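You operate a simulated robot arm through the tools that you are given. There is no shell and no other tool.

You run a simulated robot arm. Do the job below in one go: nothing can be reset, and whatever is moved stays where it is left.

## Task
Jog the bottle to the feed gate and push it into the pocket.
Fine: shut the gate first; use the pusher, draw it back, then open the gate again. Where these are worked on the way, their far stop is far enough and under half their travel is too little: feed gate.

The check looks at the end state, three seconds after you hand in, the way a careful person would. Anything else that was tipped, shoved, dropped, spilled or broken makes it a failure.

## Robot
A 6-joint arm with a two-finger gripper, fixed in place. Base frame: the origin is on the floor under the middle of its stand, x ahead of it, y to its left, z up. Readings come in mm, degrees, newtons and seconds.
It reaches about 1572 mm from its shoulder. Its first joint turns from -166.0 to 166.0 degrees. Payload 2.45 kg.
Tool frame: the origin (TCP) lies between the finger pads and is the grasp point; the fingertips stand 20 mm ahead of it; z points along the fingers, y is the line along which they close. The gripper opens to 140 mm; its body begins 168 mm behind the TCP.
Orientation is that of the tool frame in the base frame, as a unit quaternion [x, y, z, w]. With the fingers straight down and closing along the base's y, the tool's x points along the base's -x, its y along +y and its z along -z.

## Interface
- The arm moves only by the tool play_rows. Its arguments are lists of equal length, an entry for each row: "travel": the shift along the base's x, y, z in mm, a list of three; "turn": the turn, a rotation vector about the base's x, y, z in degrees, a list of three; "hand": the closure in counts, from 0 (fully open) to 255 (shut). In form: {"travel": [[dx, dy, dz], ...], "turn": [[wx, wy, wz], ...], "hand": [hand, ...]}. A call has 1 to 20 rows; each row shifts and turns the commanded pose from where the row before left it. Each row takes 0.2 s and may step no farther than 50 mm and 8.6 degrees from the row before; otherwise, or with a gripper value out of range, the whole call is refused. A pose out of reach is approached as far as the arm can. The call stops where the force on the tool passes 90 N (or 10 N more than at its start, if that is more) or the arm is blocked; 0.2 s more then pass. Each finger travels about 45 mm/s and halts on what it meets, pressing with about 39 N; the grip force reading is that of the motor and also rises with nothing between the fingers. The clock runs only during rows and for 0.2 s after the last one: add rows that do not move to give the fingers time. The reply holds the time, the measured pose of the TCP, the force on the tool along the base axes, the opening and the grip force, in the units named above and with some noise, with the torque about the TCP (base axes, N m) and any sound that the robot's microphone picked up, and new pictures: "views" is both (left out), scene, wrist or none.
- Cameras (640 x 400 px; columns grow to the right, rows downward): "scene" is fixed at [400.7, 648.5, 1569.7]; the picture's right is [0.53, 0.85, 0.00], its down [0.42, -0.26, -0.87] and it looks along [-0.74, 0.46, -0.50] (base axes); focal length 214 px, centre (320, 200). "wrist" rides on the gripper at [78, 11, -209] in the tool frame; the picture's right is [-0.14, 0.99, 0.00], its down [-0.92, -0.13, -0.37] and it looks along [-0.37, -0.05, 0.93] (tool axes); focal length 280 px, centre (320, 200). There is no depth. A picture from a camera that has moved, and an enlarged one, comes with that camera's place and axes in the base frame and with its lens.
- inspect(camera, box): a new picture of the part [left, top, right, bottom] of that camera's present view, enlarged. It takes no simulated time.
- hand_in(): hands the job in; it is judged then, once.

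Nothing tells you positions but the pictures and the camera data. Unless the task says otherwise, let go and move clear before handing in.

The tools are called after "Emit:" by a JSON object that holds its "fn" and its "kwargs". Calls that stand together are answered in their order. play_rows: Moves the arm, as the interface text tells. Its arguments: {"type":"object","properties":{"travel":{"type":"array"},"turn":{"type":"array"},"hand":{"type":"array"},"views":{"type":"string","enum":["both","scene","wrist","none"]}},"required":["travel","turn","hand"]} The other tools are called the same way: inspect (camera, box) takes an enlarged picture of a part of a camera's view; hand_in () hands the job in.

At the start:

```text
t: 0.0
eef_pos: [652.0, -114.9, 1125.2]
tcp_rot: [0.0, 1.0, 0.0, 0.001]
ft_force: [-0.3, 0.5, 0.2]
ft_torque: [-0.01, -0.01, -0.01]
opening: 140.0
finger_force: 0.2
```

scene: 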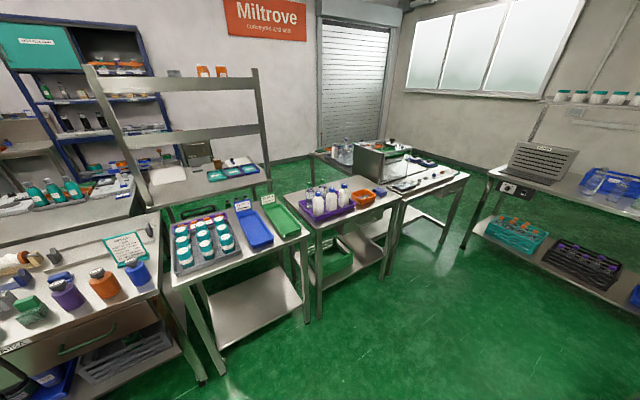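
wrist: 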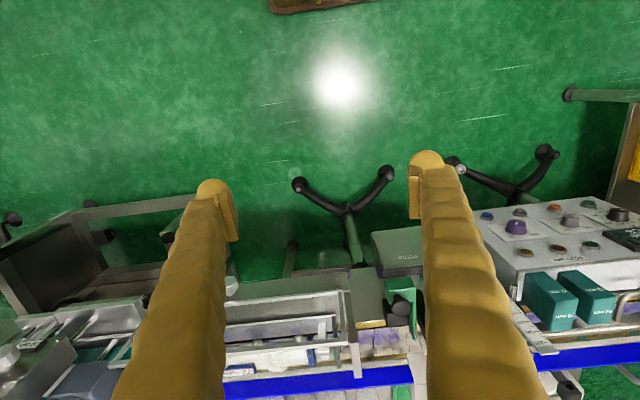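

I see a cluttered production room; the wrist view shows a bench or machine ahead of the arm with a blue belt, a button panel and some kind of conveyor. I'll enlarge both views before moving anything.

Emit:
{"fn": "inspect", "kwargs": {"camera": "wrist", "box": [0, 200, 320, 400]}}

Emit:
{"fn": "inspect", "kwargs": {"camera": "wrist", "box": [320, 200, 640, 400]}}

Emit:
{"fn": "inspect", "kwargs": {"camera": "scene", "box": [280, 100, 480, 225]}}

```text
2.00 times, centred on (160, 300) of wrist
camera zoom: at [574.5, -103.8, 1333.2], right [0.14, 0.99, 0.0], down [0.92, -0.13, 0.37], along [0.37, -0.05, -0.93], focal length 561 px, centre (640, 0)
```

zoom: 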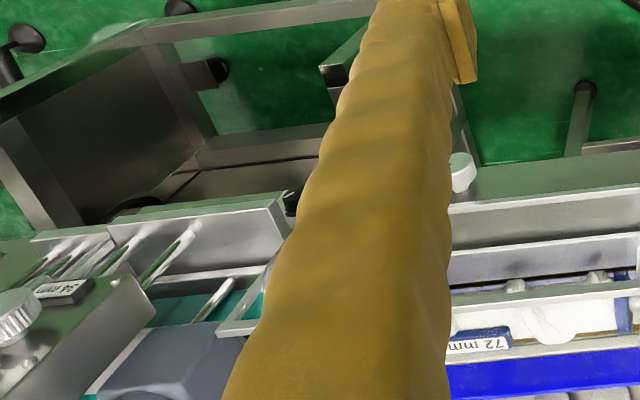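

```text
2.00 times, centred on (480, 300) of wrist
camera zoom: at [574.5, -103.8, 1333.2], right [0.14, 0.99, 0.0], down [0.92, -0.13, 0.37], along [0.37, -0.05, -0.93], focal length 561 px, centre (0, 0)
```

zoom: 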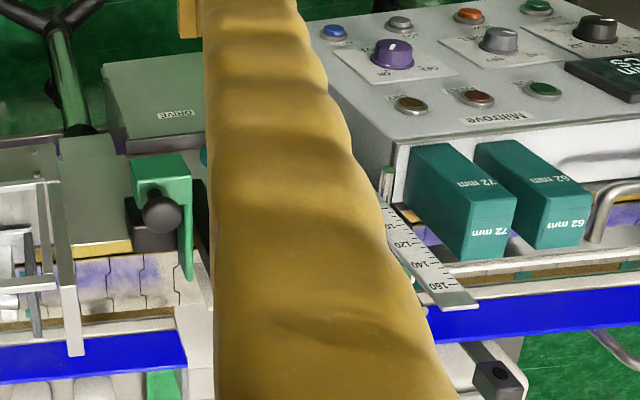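

```text
3.20 times, centred on (380, 162) of scene
camera zoom: at [400.7, 648.5, 1569.7], right [0.53, 0.85, 0.0], down [0.42, -0.26, -0.87], along [-0.74, 0.46, -0.5], focal length 686 px, centre (128, 320)
```

zoom: 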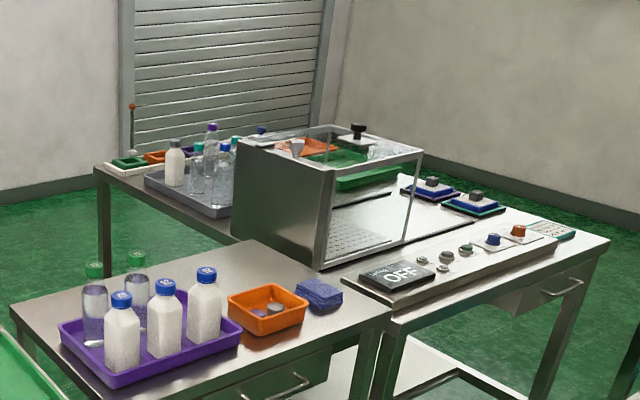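

The work area is a conveyor machine ahead of the arm, only partly in view and hidden by the fingers. I'll draw back and tilt the wrist camera forward to survey it.

Emit:
{"fn": "play_rows", "kwargs": {"travel": [[-40, 0, 10], [-40, 0, 10], [-40, 0, 10], [-40, 0, 10]], "turn": [[0, -7, 0], [0, -7, 0], [0, -7, 0], [0, -7, 0]], "hand": [0, 0, 0, 0], "views": "both"}}

```text
t: 1.0
eef_pos: [492.1, -114.9, 1165.3]
tcp_rot: [0.0, 0.97, 0.0, 0.242]
ft_force: [0.5, 0.5, -0.3]
ft_torque: [-0.01, -0.02, -0.02]
opening: 140.1
finger_force: 0.1
camera wrist: at [325.1, -103.4, 1311.9], right [0.12, 0.99, 0.06], down [0.64, -0.13, 0.76], along [0.76, -0.05, -0.65], focal length 280 px, centre (320, 200)
```

scene: 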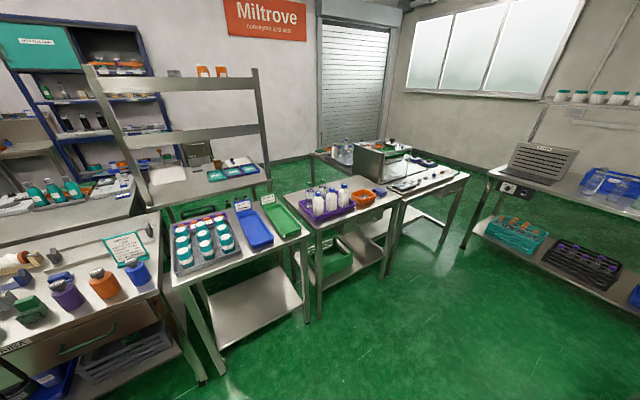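
wrist: 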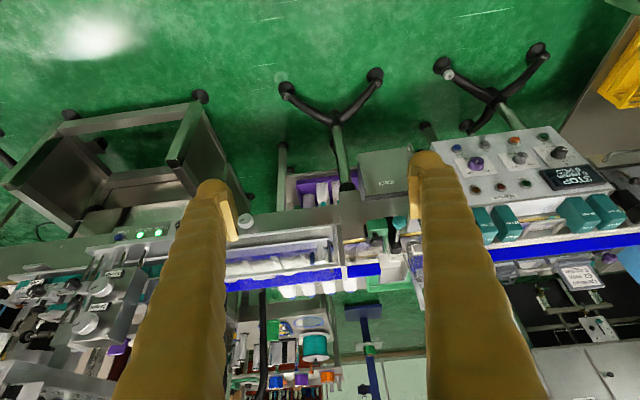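

The view is upside down but covers the line: a left-hand machine with knobs, a central conveyor with rails, and a right-hand panel with buttons and blocks. I'll enlarge several parts.

Emit:
{"fn": "inspect", "kwargs": {"camera": "wrist", "box": [0, 200, 200, 325]}}

Emit:
{"fn": "inspect", "kwargs": {"camera": "wrist", "box": [220, 170, 420, 295]}}

Emit:
{"fn": "inspect", "kwargs": {"camera": "wrist", "box": [440, 120, 640, 245]}}

Emit:
{"fn": "inspect", "kwargs": {"camera": "wrist", "box": [440, 220, 640, 345]}}

Emit:
{"fn": "inspect", "kwargs": {"camera": "wrist", "box": [220, 270, 420, 395]}}

```text
3.20 times, centred on (100, 262) of wrist
camera zoom: at [325.1, -103.4, 1311.9], right [0.12, 0.99, 0.06], down [0.64, -0.13, 0.76], along [0.76, -0.05, -0.65], focal length 897 px, centre (1024, 0)
```

zoom: 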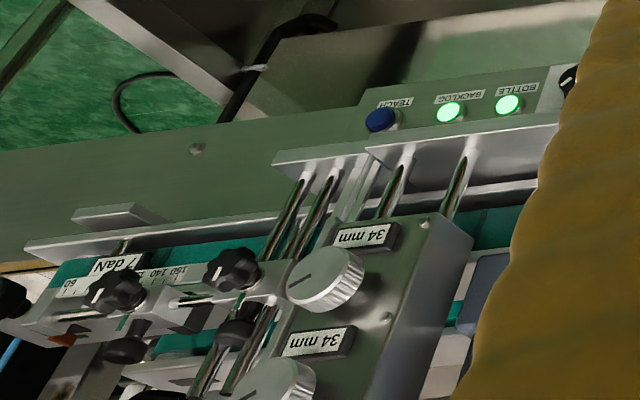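

```text
3.20 times, centred on (320, 232) of wrist
camera zoom: at [325.1, -103.4, 1311.9], right [0.12, 0.99, 0.06], down [0.64, -0.13, 0.76], along [0.76, -0.05, -0.65], focal length 897 px, centre (320, 96)
```

zoom: 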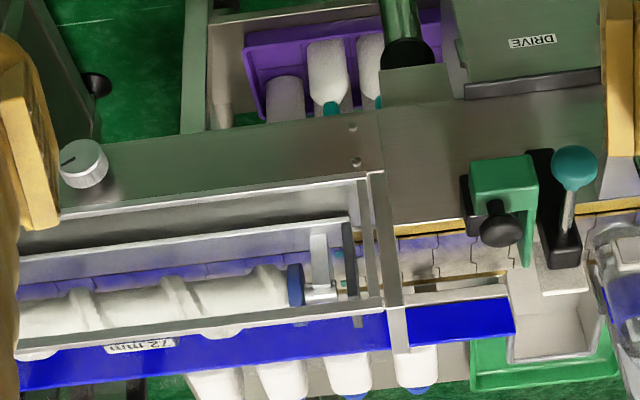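

```text
3.20 times, centred on (540, 182) of wrist
camera zoom: at [325.1, -103.4, 1311.9], right [0.12, 0.99, 0.06], down [0.64, -0.13, 0.76], along [0.76, -0.05, -0.65], focal length 897 px, centre (-384, 256)
```

zoom: 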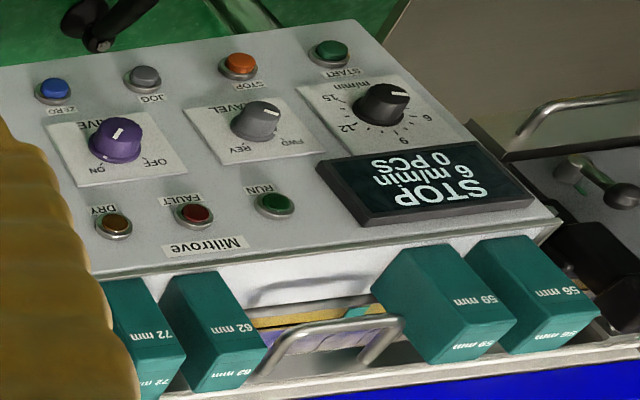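

```text
3.20 times, centred on (540, 282) of wrist
camera zoom: at [325.1, -103.4, 1311.9], right [0.12, 0.99, 0.06], down [0.64, -0.13, 0.76], along [0.76, -0.05, -0.65], focal length 897 px, centre (-384, -64)
```

zoom: 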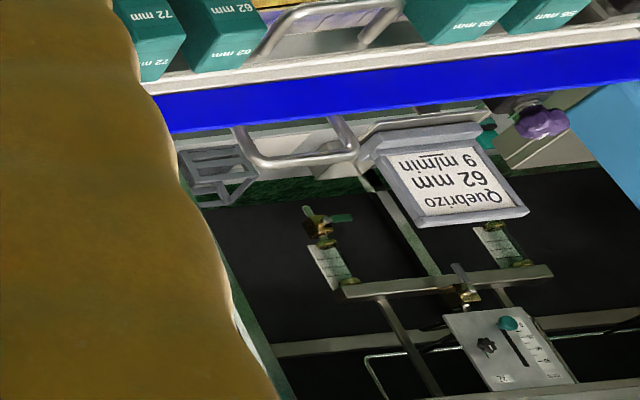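

```text
3.20 times, centred on (320, 332) of wrist
camera zoom: at [325.1, -103.4, 1311.9], right [0.12, 0.99, 0.06], down [0.64, -0.13, 0.76], along [0.76, -0.05, -0.65], focal length 897 px, centre (320, -224)
```

zoom: 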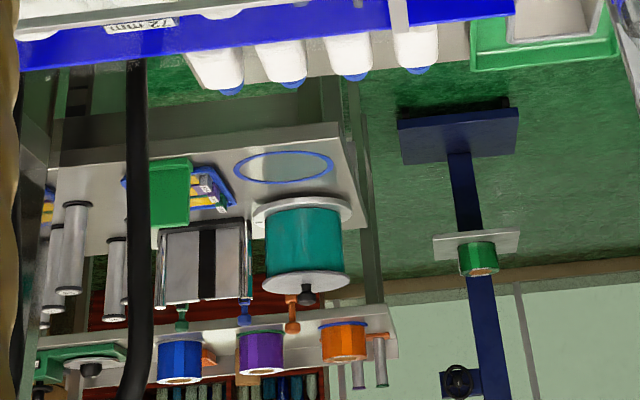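

I place the green block with the black knob near (1012, 6, 860), with the pocket just behind the belt and the control panel to the right. I'll move closer and centre on the pocket area.

Emit:
{"fn": "play_rows", "kwargs": {"travel": [[45, 35, 0], [45, 35, 0], [45, 35, 0], [0, 0, 0]], "turn": [[0, 0, 0], [0, 0, 0], [0, 0, 0], [0, 0, 0]], "hand": [0, 0, 0, 0], "views": "wrist"}}

```text
refused: row 1 steps farther than a row can; nothing moved
```

Emit:
{"fn": "play_rows", "kwargs": {"travel": [[35, 30, 0], [35, 30, 0], [35, 30, 0], [35, 20, 0], [0, 0, 0]], "turn": [[0, 0, 0], [0, 0, 0], [0, 0, 0], [0, 0, 0], [0, 0, 0]], "hand": [0, 0, 0, 0, 0], "views": "wrist"}}

```text
t: 2.2
eef_pos: [631.5, -5.7, 1165.4]
tcp_rot: [0.0, 0.97, -0.001, 0.242]
ft_force: [0.6, -0.7, 0.2]
ft_torque: [0.0, 0.04, 0.01]
opening: 140.2
finger_force: 0.1
camera wrist: at [465.9, 6.2, 1312.5], right [0.12, 0.99, 0.06], down [0.64, -0.13, 0.76], along [0.76, -0.05, -0.65], focal length 280 px, centre (320, 200)
```

wrist: 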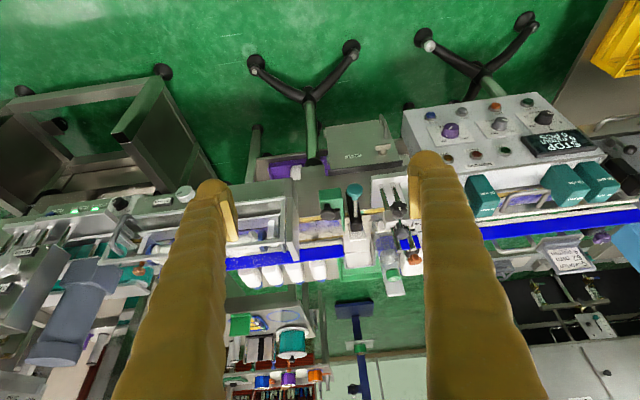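

Emit:
{"fn": "inspect", "kwargs": {"camera": "wrist", "box": [285, 165, 425, 305]}}

Emit:
{"fn": "inspect", "kwargs": {"camera": "wrist", "box": [400, 85, 640, 235]}}

Emit:
{"fn": "inspect", "kwargs": {"camera": "wrist", "box": [0, 170, 240, 320]}}

Emit:
{"fn": "inspect", "kwargs": {"camera": "wrist", "box": [450, 180, 640, 360]}}

```text
2.86 times, centred on (355, 235) of wrist
camera zoom: at [465.9, 6.2, 1312.5], right [0.12, 0.99, 0.06], down [0.64, -0.13, 0.76], along [0.76, -0.05, -0.65], focal length 801 px, centre (220, 100)
```

zoom: 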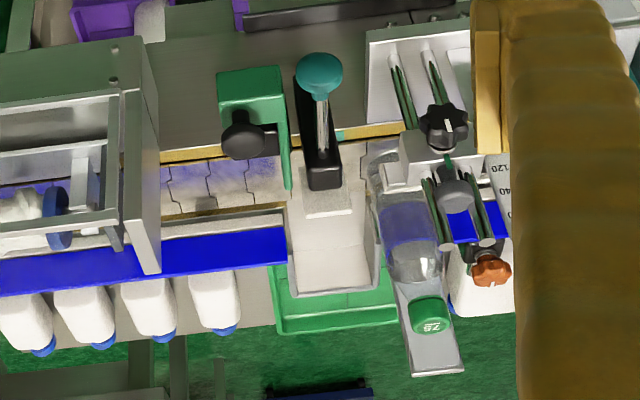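

```text
2.67 times, centred on (520, 160) of wrist
camera zoom: at [465.9, 6.2, 1312.5], right [0.12, 0.99, 0.06], down [0.64, -0.13, 0.76], along [0.76, -0.05, -0.65], focal length 748 px, centre (-213, 307)
```

zoom: 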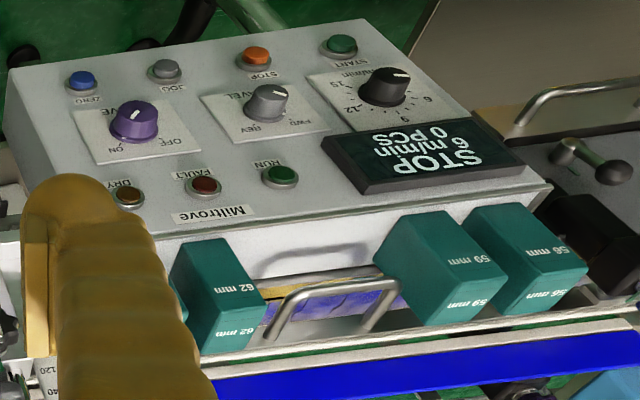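

```text
2.67 times, centred on (120, 245) of wrist
camera zoom: at [465.9, 6.2, 1312.5], right [0.12, 0.99, 0.06], down [0.64, -0.13, 0.76], along [0.76, -0.05, -0.65], focal length 748 px, centre (853, 80)
```

zoom: 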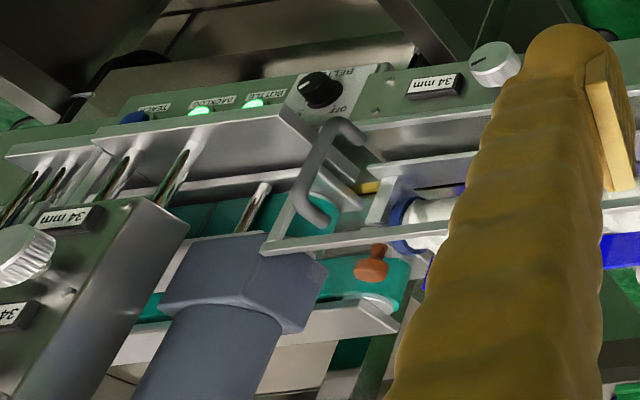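

```text
2.22 times, centred on (545, 270) of wrist
camera zoom: at [465.9, 6.2, 1312.5], right [0.12, 0.99, 0.06], down [0.64, -0.13, 0.76], along [0.76, -0.05, -0.65], focal length 623 px, centre (-180, 44)
```

zoom: 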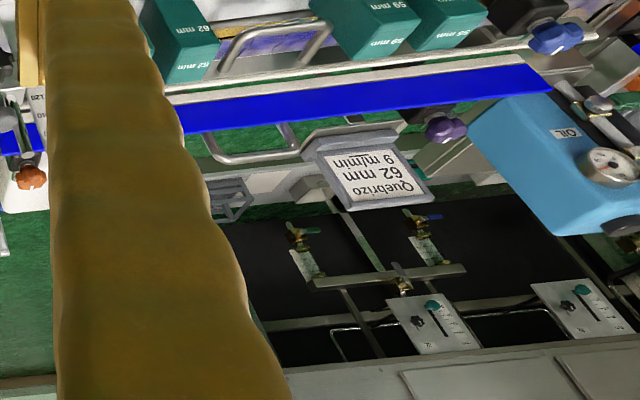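

I see the belt running left–right, a clear bottle with a green cap just right (+y) of the pusher with the teal ball, the pocket behind the belt, and the green block with a knob that is probably the gate. I'll go above for a closer, steeper view at a safe height.

Emit:
{"fn": "play_rows", "kwargs": {"travel": [[38, 3, -10], [38, 3, -10], [38, 3, -10], [38, 3, -10], [38, 3, -10], [38, 3, -10], [38, 3, -10], [0, 0, 0]], "turn": [[0, 4, 0], [0, 4, 0], [0, 4, 0], [0, 4, 0], [0, 4, 0], [0, 4, 0], [0, 4, 0], [0, 0, 0]], "hand": [0, 0, 0, 0, 0, 0, 0, 0], "views": "wrist"}}

```text
t: 4.0
eef_pos: [898.2, 16.0, 1095.3]
tcp_rot: [-0.001, 1.0, 0.0, -0.001]
ft_force: [-0.1, -0.1, -0.2]
ft_torque: [0.01, -0.03, 0.0]
opening: 140.1
finger_force: 0.0
camera wrist: at [819.7, 28.0, 1303.0], right [0.14, 0.99, 0.0], down [0.92, -0.13, 0.37], along [0.36, -0.05, -0.93], focal length 280 px, centre (320, 200)
```

wrist: 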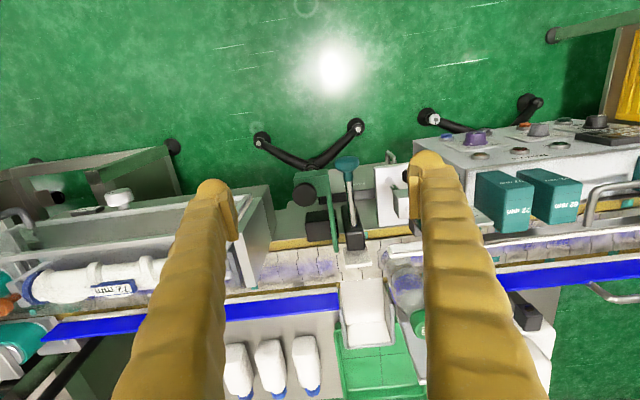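

Emit:
{"fn": "inspect", "kwargs": {"camera": "wrist", "box": [225, 130, 445, 390]}}

Emit:
{"fn": "inspect", "kwargs": {"camera": "wrist", "box": [400, 90, 640, 240]}}

```text
1.54 times, centred on (335, 260) of wrist
camera zoom: at [819.7, 28.0, 1303.0], right [0.14, 0.99, 0.0], down [0.92, -0.13, 0.37], along [0.36, -0.05, -0.93], focal length 431 px, centre (297, 108)
```

zoom: 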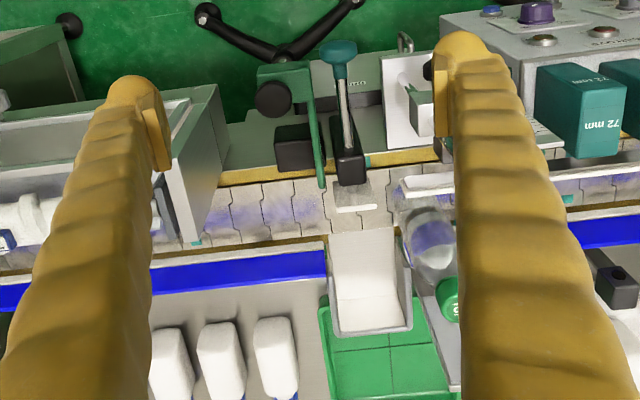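

```text
2.67 times, centred on (520, 165) of wrist
camera zoom: at [819.7, 28.0, 1303.0], right [0.14, 0.99, 0.0], down [0.92, -0.13, 0.37], along [0.36, -0.05, -0.93], focal length 748 px, centre (-213, 293)
```

zoom: 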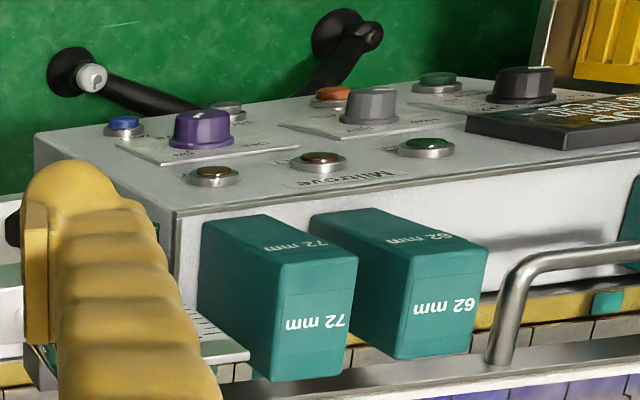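

The gate looks like a slider (green plate with black ball knob near (945, -11, 945)), the pusher's teal ball is near (922, 53, 910), the bottle stands near (1138, 126), and the panel faces the robot, lower down near x 970. I'll back off and roll the wrist 180° so that the camera rides above the fingers and sees things upright.

Emit:
{"fn": "play_rows", "kwargs": {"travel": [[-35, 0, 5], [-35, 0, 5], [-35, 0, 5], [-35, 0, 5], [-35, 0, 5], [-35, 0, 5], [-35, 0, 5], [-35, 0, 5], [0, 0, 0], [0, 0, 0], [0, 0, 0], [0, 0, 0], [0, 0, 0], [0, 0, 0], [0, 0, 0], [0, 0, 0], [0, 0, 0], [0, 0, 0], [0, 0, 0], [0, 0, 0]], "turn": [[0, 0, 8.5], [0, 0, 8.5], [0, 0, 8.5], [0, 0, 8.5], [0, 0, 8.5], [0, 0, 8.5], [0, 0, 8.5], [0, 0, 8.5], [0, 0, 8.5], [0, 0, 8.5], [0, 0, 8.5], [0, 0, 8.5], [0, 0, 8.5], [0, 0, 8.5], [0, 0, 8.5], [0, 0, 8.5], [0, 0, 8.5], [0, 0, 8.5], [0, 0, 8.5], [0, 0, 8.5]], "hand": [0, 0, 0, 0, 0, 0, 0, 0, 0, 0, 0, 0, 0, 0, 0, 0, 0, 0, 0, 0], "views": "wrist"}}

```text
t: 8.2
eef_pos: [618.9, 16.2, 1134.4]
tcp_rot: [0.996, -0.086, 0.0, 0.0]
ft_force: [-0.5, -0.7, -0.4]
ft_torque: [0.02, -0.03, 0.01]
opening: 139.7
finger_force: 0.1
camera wrist: at [694.0, -7.6, 1343.0], right [-0.31, -0.95, 0.0], down [-0.89, 0.28, 0.37], along [-0.35, 0.11, -0.93], focal length 280 px, centre (320, 200)
```

wrist: 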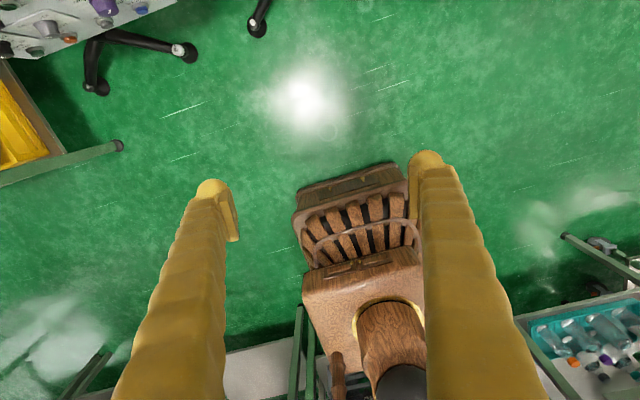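

The roll worked. I'll finish it and tilt the tool forward so the camera looks ahead at the machine.

Emit:
{"fn": "play_rows", "kwargs": {"travel": [[-20, 0, 0], [-20, 0, 0], [-20, 0, 0], [-20, 0, 0], [-20, 0, 0], [-20, 0, 0], [-20, 0, 0], [-20, 0, 0], [-20, 0, 0], [-20, 0, 0]], "turn": [[0, 0, 5], [0, 0, 5], [0, -8, 0], [0, -8, 0], [0, -8, 0], [0, -8, 0], [0, -8, 0], [0, -8, 0], [0, -6, 0], [0, -6, 0]], "hand": [0, 0, 0, 0, 0, 0, 0, 0, 0, 0], "views": "wrist"}}

```text
t: 10.4
eef_pos: [448.0, 64.5, 1218.3]
tcp_rot: [0.867, 0.0, 0.498, -0.001]
ft_force: [-0.7, -1.1, 0.8]
ft_torque: [0.01, -0.01, -0.01]
opening: 140.1
finger_force: 0.0
out of reach, approached as far as the arm can: row 2, 3, 8, 9, 10
camera wrist: at [307.9, 54.4, 1389.9], right [-0.07, -0.99, -0.12], down [-0.78, 0.13, -0.61], along [0.62, 0.05, -0.78], focal length 280 px, centre (320, 200)
```

wrist: 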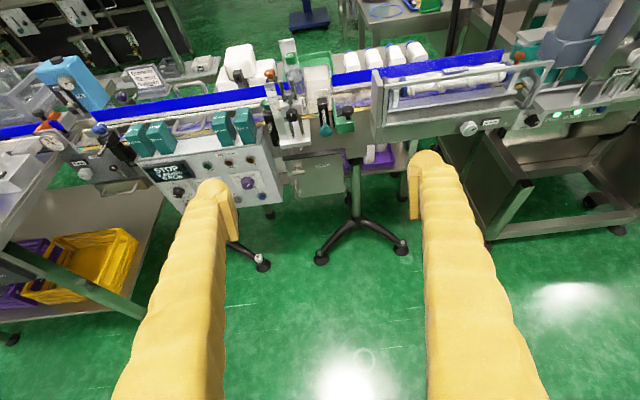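

Now everything is upright: the control panel faces the robot, and the gate, pusher and bottle are near the picture's top centre. I'll enlarge those.

Emit:
{"fn": "inspect", "kwargs": {"camera": "wrist", "box": [230, 30, 390, 130]}}

Emit:
{"fn": "inspect", "kwargs": {"camera": "wrist", "box": [130, 110, 290, 210]}}

```text
4.00 times, centred on (310, 80) of wrist
camera zoom: at [307.9, 54.4, 1389.9], right [-0.07, -0.99, -0.12], down [-0.78, 0.13, -0.61], along [0.62, 0.05, -0.78], focal length 1122 px, centre (360, 680)
```

zoom: 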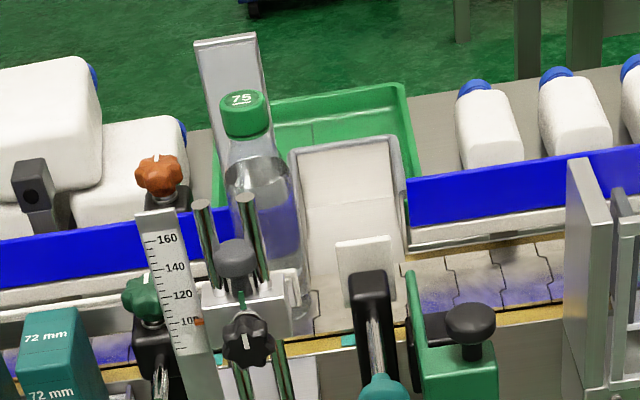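

```text
4.00 times, centred on (210, 160) of wrist
camera zoom: at [307.9, 54.4, 1389.9], right [-0.07, -0.99, -0.12], down [-0.78, 0.13, -0.61], along [0.62, 0.05, -0.78], focal length 1122 px, centre (760, 360)
```

zoom: 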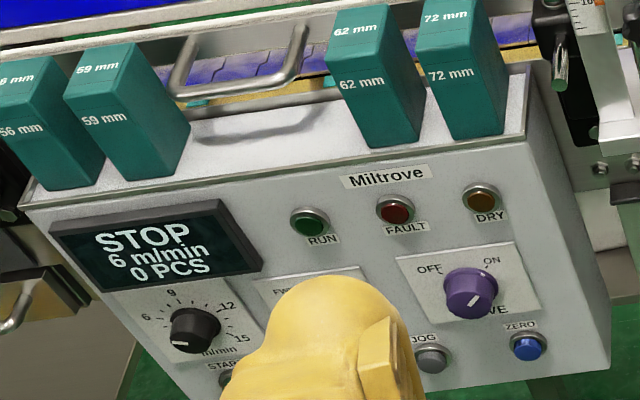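

The gate is the green block with the black mushroom knob, currently drawn back (open); the pusher's teal ball is beside it; the bottle with a green "75" cap stands on the belt behind the guide clamp. Next I'll look at the panel squarely, to read its selectors and the JOG button.

Emit:
{"fn": "play_rows", "kwargs": {"travel": [[25, 40, 2], [25, 40, 2], [25, 40, 2], [25, 40, 2], [25, 40, 2], [25, 40, 2], [20, 40, 2], [0, 20, 0], [0, 0, 0]], "turn": [[0, 0, 0], [0, 0, 0], [0, 0, 0], [0, 0, 0], [0, 0, 0], [0, 0, 0], [0, 0, 0], [0, 0, 0], [0, 0, 0]], "hand": [0, 0, 0, 0, 0, 0, 0, 0, 0], "views": "wrist"}}

```text
t: 12.4
eef_pos: [618.0, 364.3, 1232.0]
tcp_rot: [0.866, 0.0, 0.5, 0.0]
ft_force: [0.4, -0.9, -0.1]
ft_torque: [-0.03, 0.0, 0.01]
opening: 140.1
finger_force: 0.1
camera wrist: at [476.6, 353.8, 1403.0], right [-0.07, -0.99, -0.12], down [-0.78, 0.13, -0.61], along [0.62, 0.05, -0.78], focal length 280 px, centre (320, 200)
```

wrist: 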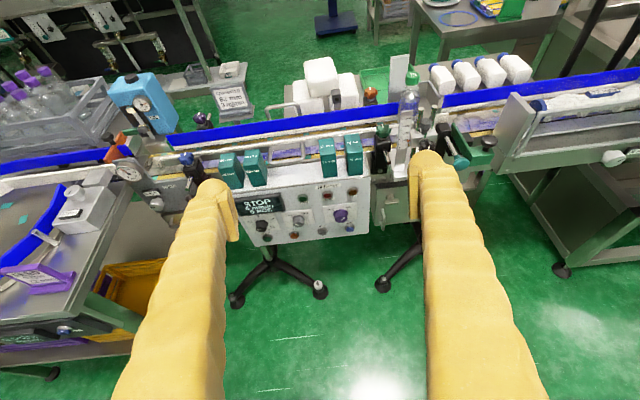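

Emit:
{"fn": "inspect", "kwargs": {"camera": "wrist", "box": [225, 175, 385, 275]}}

Emit:
{"fn": "inspect", "kwargs": {"camera": "wrist", "box": [330, 60, 510, 172]}}

Emit:
{"fn": "inspect", "kwargs": {"camera": "wrist", "box": [280, 190, 380, 252]}}

Emit:
{"fn": "inspect", "kwargs": {"camera": "wrist", "box": [200, 50, 300, 112]}}

```text
4.00 times, centred on (305, 225) of wrist
camera zoom: at [476.6, 353.8, 1403.0], right [-0.07, -0.99, -0.12], down [-0.78, 0.13, -0.61], along [0.62, 0.05, -0.78], focal length 1122 px, centre (380, 100)
```

zoom: 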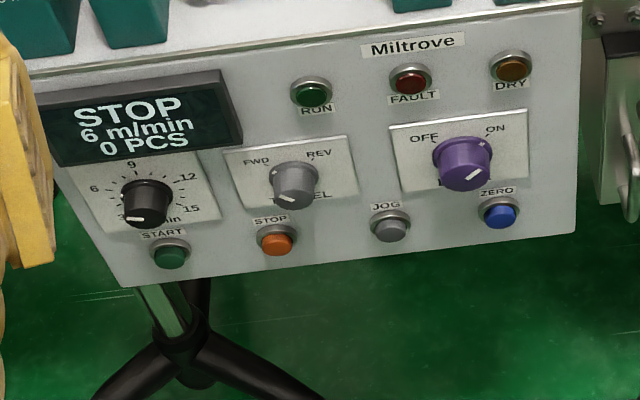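

```text
3.56 times, centred on (420, 116) of wrist
camera zoom: at [476.6, 353.8, 1403.0], right [-0.07, -0.99, -0.12], down [-0.78, 0.13, -0.61], along [0.62, 0.05, -0.78], focal length 997 px, centre (-36, 499)
```

zoom: 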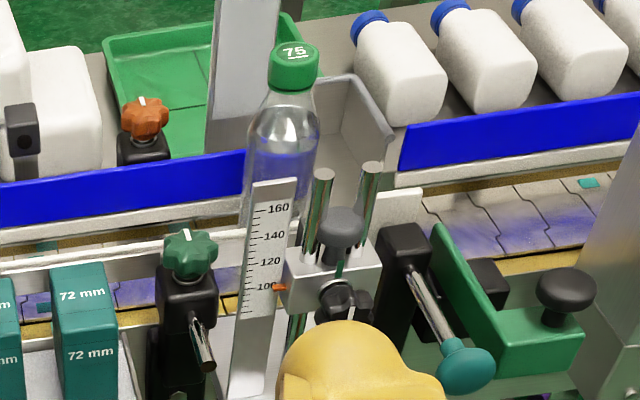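

```text
6.40 times, centred on (330, 221) of wrist
camera zoom: at [476.6, 353.8, 1403.0], right [-0.07, -0.99, -0.12], down [-0.78, 0.13, -0.61], along [0.62, 0.05, -0.78], focal length 1794 px, centre (256, 66)
```

zoom: 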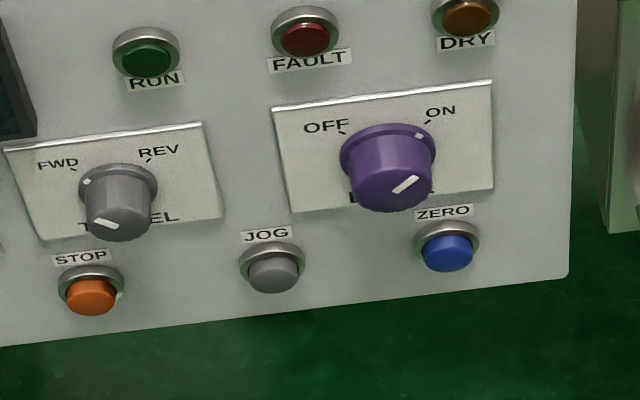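

```text
6.40 times, centred on (250, 81) of wrist
camera zoom: at [476.6, 353.8, 1403.0], right [-0.07, -0.99, -0.12], down [-0.78, 0.13, -0.61], along [0.62, 0.05, -0.78], focal length 1794 px, centre (768, 962)
```

zoom: 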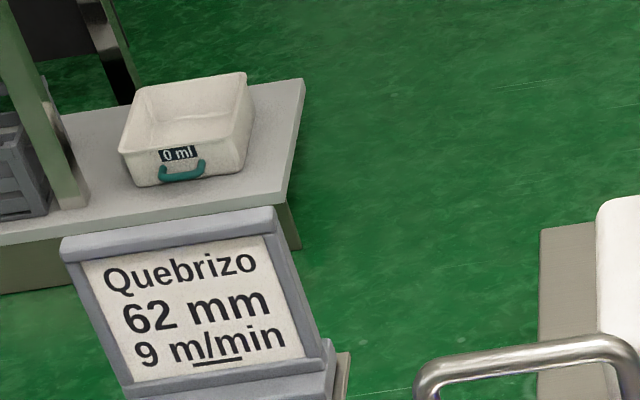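

DRIVE is already ON and TRAVEL on FWD at 6 m/min; the JOG button sits near (966, 405, 615), facing the robot. Now I'll take a close look at the gate, pusher and bottle.

Emit:
{"fn": "play_rows", "kwargs": {"travel": [[10, -33.4, -25], [10, -33.4, -25], [10, -33.4, -25], [10, -33.4, -25], [10, -33.4, -25], [10, -33.4, -25], [10, -33.4, -25], [10, -33.4, -25], [10, -33.4, -25], [10, -33.4, -25], [0, 0, 0]], "turn": [[0, 0, 0], [0, 0, 0], [0, 0, 0], [0, 0, 0], [0, 0, 0], [0, 0, 0], [0, 0, 0], [0, 0, 0], [0, 0, 0], [0, 0, 0], [0, 0, 0]], "hand": [0, 0, 0, 0, 0, 0, 0, 0, 0, 0, 0], "views": "wrist"}}

```text
t: 14.8
eef_pos: [713.6, 52.5, 986.2]
tcp_rot: [0.868, -0.007, 0.497, 0.013]
ft_force: [0.1, 0.5, 0.3]
ft_torque: [-0.02, 0.01, -0.01]
opening: 140.1
finger_force: 0.1
out of reach, approached as far as the arm can: row 10
camera wrist: at [573.6, 49.2, 1158.6], right [-0.1, -0.99, -0.1], down [-0.78, 0.14, -0.61], along [0.62, 0.02, -0.78], focal length 280 px, centre (320, 200)
```

wrist: 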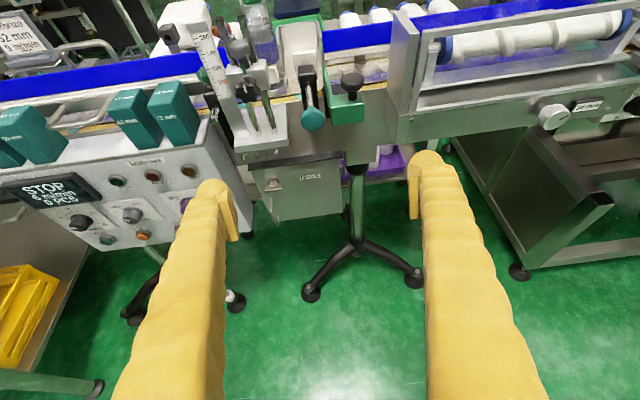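

Emit:
{"fn": "inspect", "kwargs": {"camera": "wrist", "box": [200, 0, 400, 160]}}

Emit:
{"fn": "inspect", "kwargs": {"camera": "wrist", "box": [280, 40, 400, 140]}}

Emit:
{"fn": "inspect", "kwargs": {"camera": "scene", "box": [0, 0, 640, 400]}}

```text
2.50 times, centred on (300, 80) of wrist
camera zoom: at [573.6, 49.2, 1158.6], right [-0.1, -0.99, -0.1], down [-0.78, 0.14, -0.61], along [0.62, 0.02, -0.78], focal length 701 px, centre (370, 500)
```

zoom: 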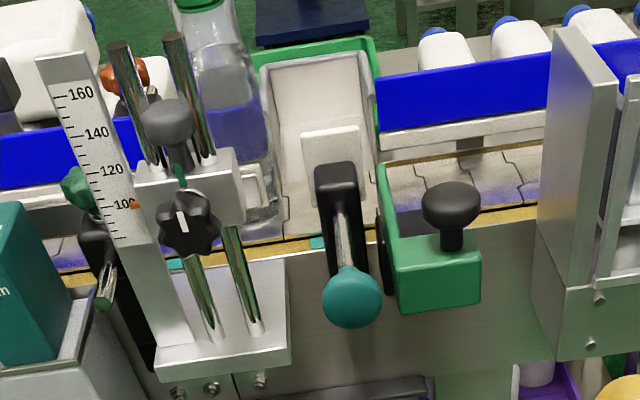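

```text
4.00 times, centred on (340, 90) of wrist
camera zoom: at [573.6, 49.2, 1158.6], right [-0.1, -0.99, -0.1], down [-0.78, 0.14, -0.61], along [0.62, 0.02, -0.78], focal length 1122 px, centre (240, 640)
```

zoom: 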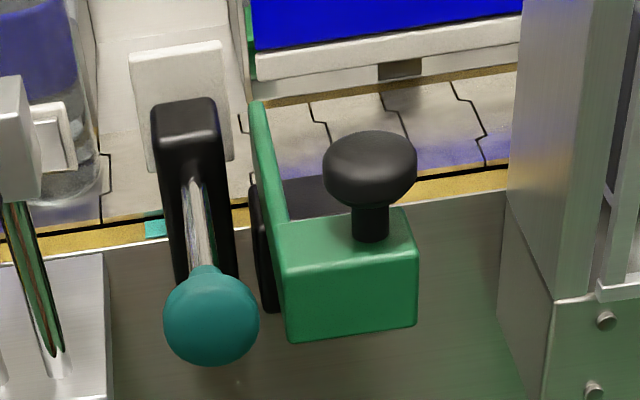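

```text
1.00 times, centred on (320, 200) of scene (not enlarged: the box is as wide or as high as the picture)
camera zoom: at [400.7, 648.5, 1569.7], right [0.53, 0.85, 0.0], down [0.42, -0.26, -0.87], along [-0.74, 0.46, -0.5], focal length 214 px, centre (320, 200)
```

zoom: 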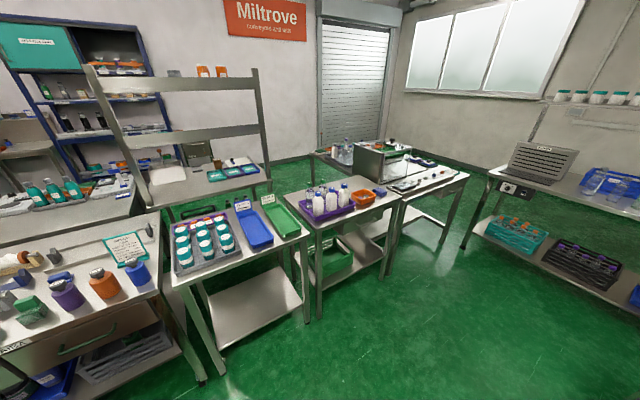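

The picture is now clear: the gate block (knob near (944, -12, 948)) and the pusher ball (923, 52, 910) are both drawn back towards the robot; the bottle stands near (1122, 124). I'll shut the gate first, gripping its knob from above with the fingers on its ±x sides, so I go above it now at a safe height.

Emit:
{"fn": "play_rows", "kwargs": {"travel": [[0, 0, 10], [0, 0, 10], [0, 0, 10], [0, 0, 10], [0, 0, 10], [0, 0, 10], [0, 0, 10], [0, 0, 10], [23, -6.5, 0], [23, -6.5, 0], [23, -6.5, 0], [23, -6.5, 0], [23, -6.5, 0], [23, -6.5, 0], [23, -6.5, 0], [23, -6.5, 0], [23, -6.5, 0], [23, -6.5, 0], [0, 0, 0]], "turn": [[0, 7.5, 0], [0, 7.5, 0], [0, 7.5, 0], [0, 7.5, 0], [0, 7.5, 0], [0, 7.5, 0], [0, 7.5, 0], [0, 7.5, 0], [0, 0, -8.5], [0, 0, -8.5], [0, 0, -8.5], [0, 0, -8.5], [0, 0, -8.5], [0, 0, -8.5], [0, 0, -8.5], [0, 0, -8.5], [0, 0, -8.5], [0, 0, -8.5], [0, 0, -5]], "hand": [0, 0, 0, 0, 0, 0, 0, 0, 0, 0, 0, 0, 0, 0, 0, 0, 0, 0, 0], "views": "wrist"}}

```text
t: 18.8
eef_pos: [952.4, -41.3, 1051.3]
tcp_rot: [-0.694, 0.704, -0.069, -0.132]
ft_force: [0.3, -0.2, -0.8]
ft_torque: [0.0, -0.01, 0.0]
opening: 140.1
finger_force: 0.0
out of reach, approached as far as the arm can: row 3, 4, 5
camera wrist: at [959.2, -56.1, 1272.8], right [-0.99, 0.16, 0.04], down [0.16, 0.98, 0.08], along [-0.03, 0.09, -1.0], focal length 280 px, centre (320, 200)
```

wrist: 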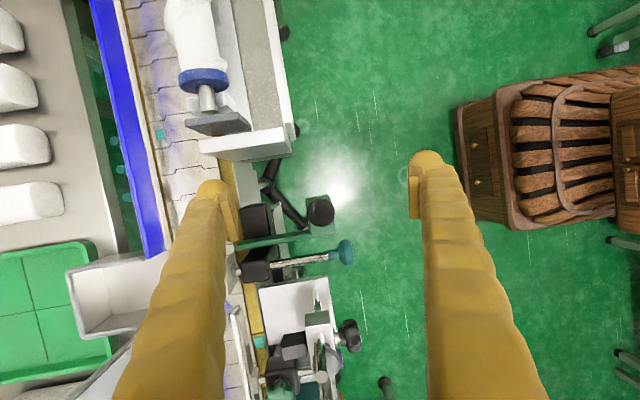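

The wrist ended slightly tilted because some rows were out of reach. I'll square it up above the gate knob, which I now place near (948, -13), and start closing to a smaller opening.

Emit:
{"fn": "play_rows", "kwargs": {"travel": [[-2, 14, 0], [-2, 14, 0], [0, 0, 0]], "turn": [[8.1, -2.5, 0.4], [8.2, -2.6, 0.4], [0, 0, 0]], "hand": [90, 90, 90], "views": "wrist"}}

```text
t: 19.6
eef_pos: [946.0, -12.6, 1050.5]
tcp_rot: [-0.707, 0.707, 0.0, 0.002]
ft_force: [-0.3, -0.1, 0.5]
ft_torque: [0.0, -0.03, -0.04]
opening: 90.5
finger_force: 0.1
camera wrist: at [936.2, -90.1, 1258.5], right [-0.99, 0.14, 0.0], down [0.13, 0.92, 0.37], along [0.05, 0.37, -0.93], focal length 280 px, centre (320, 200)
```

wrist: 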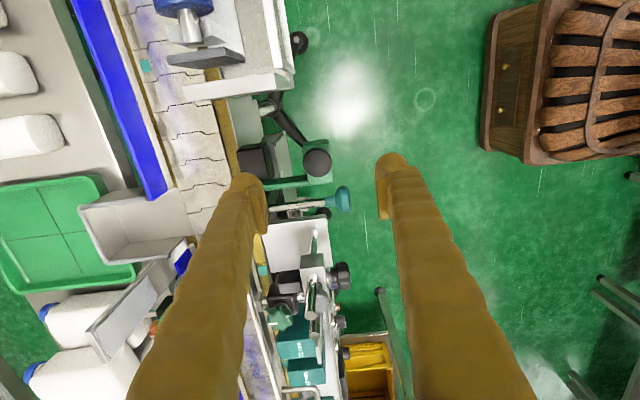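

The tool is now vertical over the knob, which I measure at about (950, -12). I'll descend part way and check.

Emit:
{"fn": "play_rows", "kwargs": {"travel": [[4, 0.5, -20], [0, 0, -20], [0, 0, -20], [0, 0, 0]], "turn": [[0, 0, 0], [0, 0, 0], [0, 0, 0], [0, 0, 0]], "hand": [90, 90, 90, 90], "views": "wrist"}}

Emit:
{"fn": "inspect", "kwargs": {"camera": "wrist", "box": [230, 100, 430, 260]}}

```text
t: 20.6
eef_pos: [950.9, -11.8, 990.7]
tcp_rot: [-0.707, 0.707, -0.001, 0.0]
ft_force: [-0.5, -0.6, 0.1]
ft_torque: [0.02, 0.02, 0.01]
opening: 90.6
finger_force: 0.1
camera wrist: at [940.2, -89.6, 1198.9], right [-0.99, 0.14, 0.0], down [0.13, 0.92, 0.37], along [0.05, 0.37, -0.93], focal length 280 px, centre (320, 200)
```

wrist: 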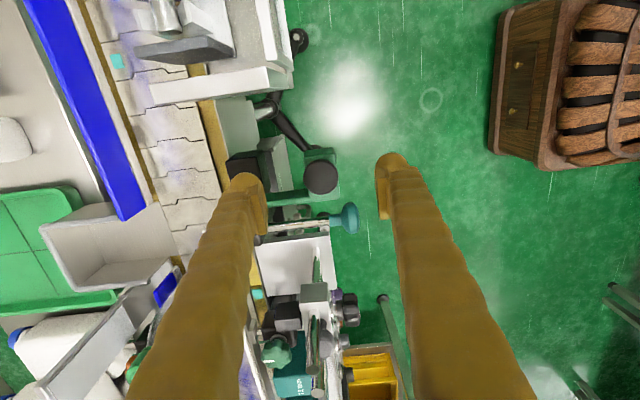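

```text
2.50 times, centred on (330, 180) of wrist
camera zoom: at [940.2, -89.6, 1198.9], right [-0.99, 0.14, 0.0], down [0.13, 0.92, 0.37], along [0.05, 0.37, -0.93], focal length 701 px, centre (295, 250)
```

zoom: 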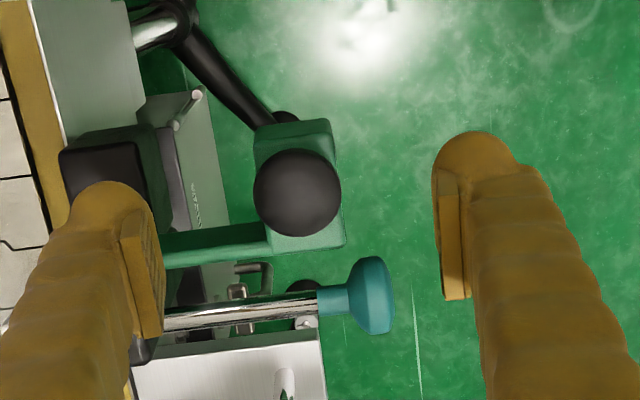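

The knob is centred between the fingers at about (950, -12, 945). I'll lower so the fingertips straddle its cap (tips about z 928, above the block) and close on it.

Emit:
{"fn": "play_rows", "kwargs": {"travel": [[0, 0, -15], [0, 0, -15], [0, 0, -12], [0, 0, 0], [0, 0, 0], [0, 0, 0], [0, 0, 0], [0, 0, 0], [0, 0, 0]], "turn": [[0, 0, 0], [0, 0, 0], [0, 0, 0], [0, 0, 0], [0, 0, 0], [0, 0, 0], [0, 0, 0], [0, 0, 0], [0, 0, 0]], "hand": [90, 90, 90, 130, 170, 200, 215, 215, 215], "views": "wrist"}}

```text
t: 22.6
eef_pos: [950.2, -10.9, 948.3]
tcp_rot: [0.707, -0.707, 0.001, -0.001]
ft_force: [0.2, -0.5, -1.5]
ft_torque: [0.04, 0.0, -0.06]
opening: 32.1
finger_force: 44.9
camera wrist: at [940.2, -89.2, 1156.5], right [-0.99, 0.14, 0.0], down [0.13, 0.92, 0.37], along [0.05, 0.37, -0.93], focal length 280 px, centre (320, 200)
```

wrist: 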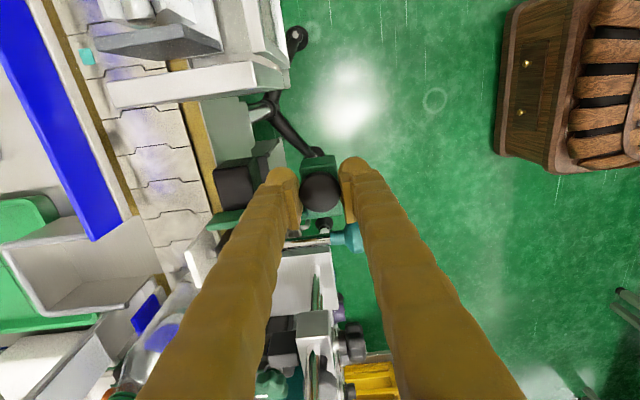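

The knob is gripped (32 mm). I'll push the gate in towards +x in steps and watch the force.

Emit:
{"fn": "play_rows", "kwargs": {"travel": [[8, 0, 0], [10, 0, 0], [10, 0, 0], [10, 0, 0], [10, 0, 0]], "turn": [[0, 0, 0], [0, 0, 0], [0, 0, 0], [0, 0, 0], [0, 0, 0]], "hand": [215, 215, 215, 215, 215], "views": "wrist"}}

```text
t: 23.8
eef_pos: [998.5, -11.9, 947.7]
tcp_rot: [0.707, -0.707, 0.001, -0.001]
ft_force: [-1.2, -4.2, 0.4]
ft_torque: [0.0, 0.05, 0.03]
opening: 32.0
finger_force: 45.0
camera wrist: at [988.4, -89.2, 1156.5], right [-0.99, 0.14, 0.0], down [0.13, 0.92, 0.37], along [0.05, 0.37, -0.93], focal length 280 px, centre (320, 200)
```

wrist: 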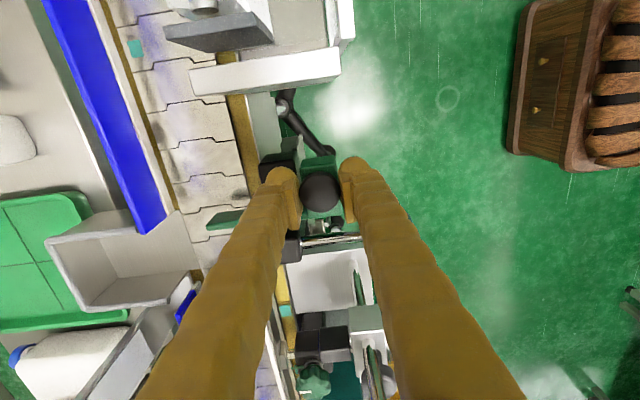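

The gate slides freely and its blade is partway over the belt. I'll continue to the stop in small steps.

Emit:
{"fn": "play_rows", "kwargs": {"travel": [[8, 0, 0], [8, 0, 0], [8, 0, 0], [6, 0, 0]], "turn": [[0, 0, 0], [0, 0, 0], [0, 0, 0], [0, 0, 0]], "hand": [215, 215, 215, 215], "views": "wrist"}}

```text
t: 24.8
eef_pos: [1027.4, -11.9, 949.3]
tcp_rot: [0.707, -0.707, 0.001, -0.001]
ft_force: [0.1, -1.1, -4.6]
ft_torque: [-0.02, -0.03, -0.01]
opening: 32.0
finger_force: 44.4
camera wrist: at [1018.2, -89.2, 1156.5], right [-0.99, 0.14, 0.0], down [0.13, 0.92, 0.37], along [0.05, 0.37, -0.93], focal length 280 px, centre (320, 200)
```

wrist: 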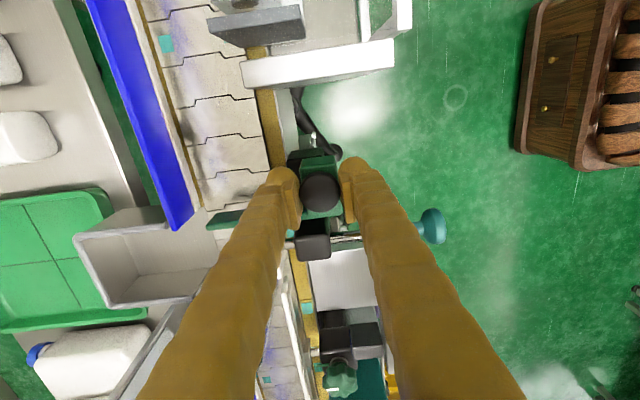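

Emit:
{"fn": "play_rows", "kwargs": {"travel": [[5, 0, 0], [5, 0, 0], [5, 0, 0], [0, 0, 0]], "turn": [[0, 0, 0], [0, 0, 0], [0, 0, 0], [0, 0, 0]], "hand": [215, 215, 215, 215], "views": "wrist"}}

```text
t: 25.8
eef_pos: [1042.8, -12.3, 949.1]
tcp_rot: [-0.707, 0.707, 0.001, 0.001]
ft_force: [-28.7, 4.4, -0.2]
ft_torque: [0.04, 0.35, -0.04]
opening: 32.3
finger_force: 45.0
camera wrist: at [1032.4, -89.3, 1156.5], right [-0.99, 0.14, 0.0], down [0.13, 0.92, 0.37], along [0.05, 0.37, -0.93], focal length 280 px, centre (320, 200)
```

wrist: 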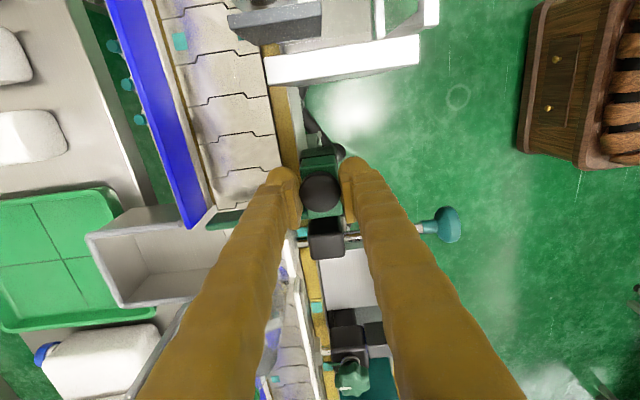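

The force rose to 29 N at about 92 mm of travel, so the gate is at its far stop: shut. I'll ease off, open the fingers, rise clear and look.

Emit:
{"fn": "play_rows", "kwargs": {"travel": [[-1, 0, 0], [0, 0, 0], [0, 0, 0], [0, 0, 0], [0, 0, 20], [0, 0, 25], [0, 0, 30], [-20, 0, 30], [-30, 0, 10], [0, 0, 0]], "turn": [[0, 0, 0], [0, 0, 0], [0, 0, 0], [0, 0, 0], [0, 0, 0], [0, 0, 0], [0, 0, 0], [0, 0, 0], [0, 0, 0], [0, 0, 0]], "hand": [215, 150, 110, 90, 90, 90, 90, 90, 90, 90], "views": "wrist"}}

Emit:
{"fn": "inspect", "kwargs": {"camera": "wrist", "box": [120, 120, 380, 320]}}

```text
t: 28.0
eef_pos: [991.8, -11.4, 1063.4]
tcp_rot: [0.707, -0.707, 0.0, -0.001]
ft_force: [-0.2, 0.0, 0.3]
ft_torque: [0.0, -0.01, 0.0]
opening: 90.6
finger_force: 0.0
camera wrist: at [980.9, -89.6, 1272.6], right [-0.99, 0.14, 0.0], down [0.13, 0.92, 0.37], along [0.05, 0.37, -0.93], focal length 280 px, centre (320, 200)
```

wrist: 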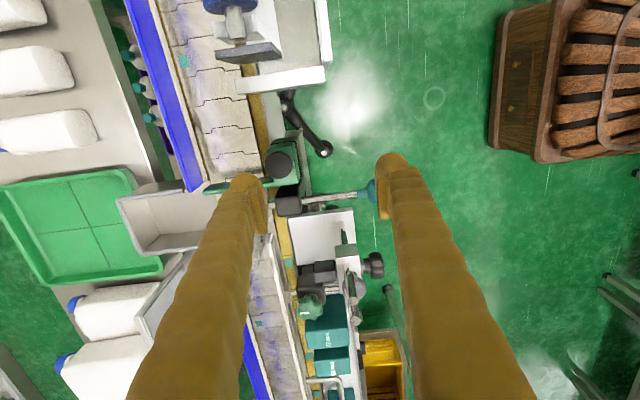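

```text
2.00 times, centred on (250, 220) of wrist
camera zoom: at [980.9, -89.6, 1272.6], right [-0.99, 0.14, 0.0], down [0.13, 0.92, 0.37], along [0.05, 0.37, -0.93], focal length 561 px, centre (460, 160)
```

zoom: 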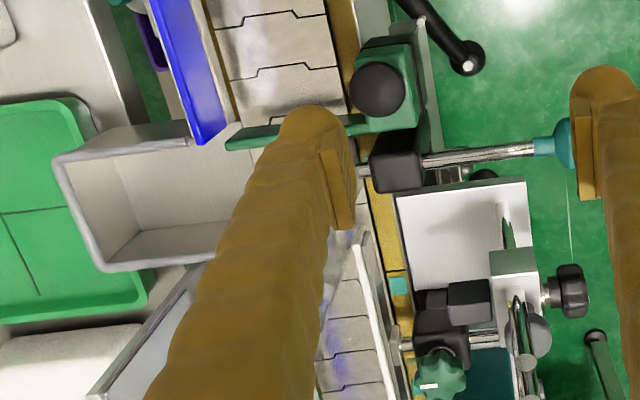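

The gate blade now crosses the belt fully. Next is the JOG button: I'll swing over to the panel side, bring the camera back on top, then tilt the tool forward.

Emit:
{"fn": "play_rows", "kwargs": {"travel": [[-26, 41, 0], [-26, 41, 0], [-26, 41, 0], [-26, 41, -5], [-26, 41, -5], [-26, 41, -5], [-26, 41, -5], [-26, 41, -5], [-26, 41, -5], [-26, 41, -5], [0, 0, 0], [0, 0, 0], [0, 0, 0], [0, 0, 0]], "turn": [[0, 0, 0], [0, 0, 0], [0, 0, 0], [0, 0, 8.2], [0, 0, 8.2], [0, 0, 8.2], [0, 0, 8.2], [0, 0, 8.2], [0, 0, 8.2], [0, 0, 8.2], [0, 0, 8.2], [0, 0, 8.2], [0, 0, 8.2], [0, 0, 8]], "hand": [90, 150, 200, 255, 255, 255, 255, 255, 255, 255, 255, 255, 255, 255], "views": "wrist"}}

```text
t: 31.0
eef_pos: [732.7, 398.9, 1027.7]
tcp_rot: [1.0, 0.0, -0.001, 0.0]
ft_force: [0.2, -0.5, -0.2]
ft_torque: [-0.02, 0.01, 0.0]
opening: 0.3
finger_force: 29.3
camera wrist: at [811.4, 388.2, 1236.8], right [-0.14, -0.99, 0.0], down [-0.92, 0.13, 0.37], along [-0.37, 0.05, -0.93], focal length 280 px, centre (320, 200)
```

wrist: 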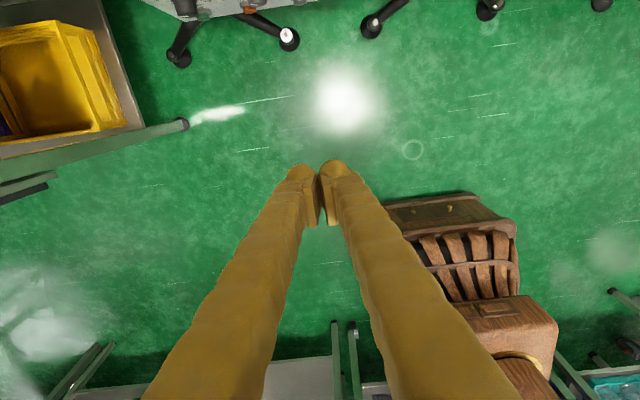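

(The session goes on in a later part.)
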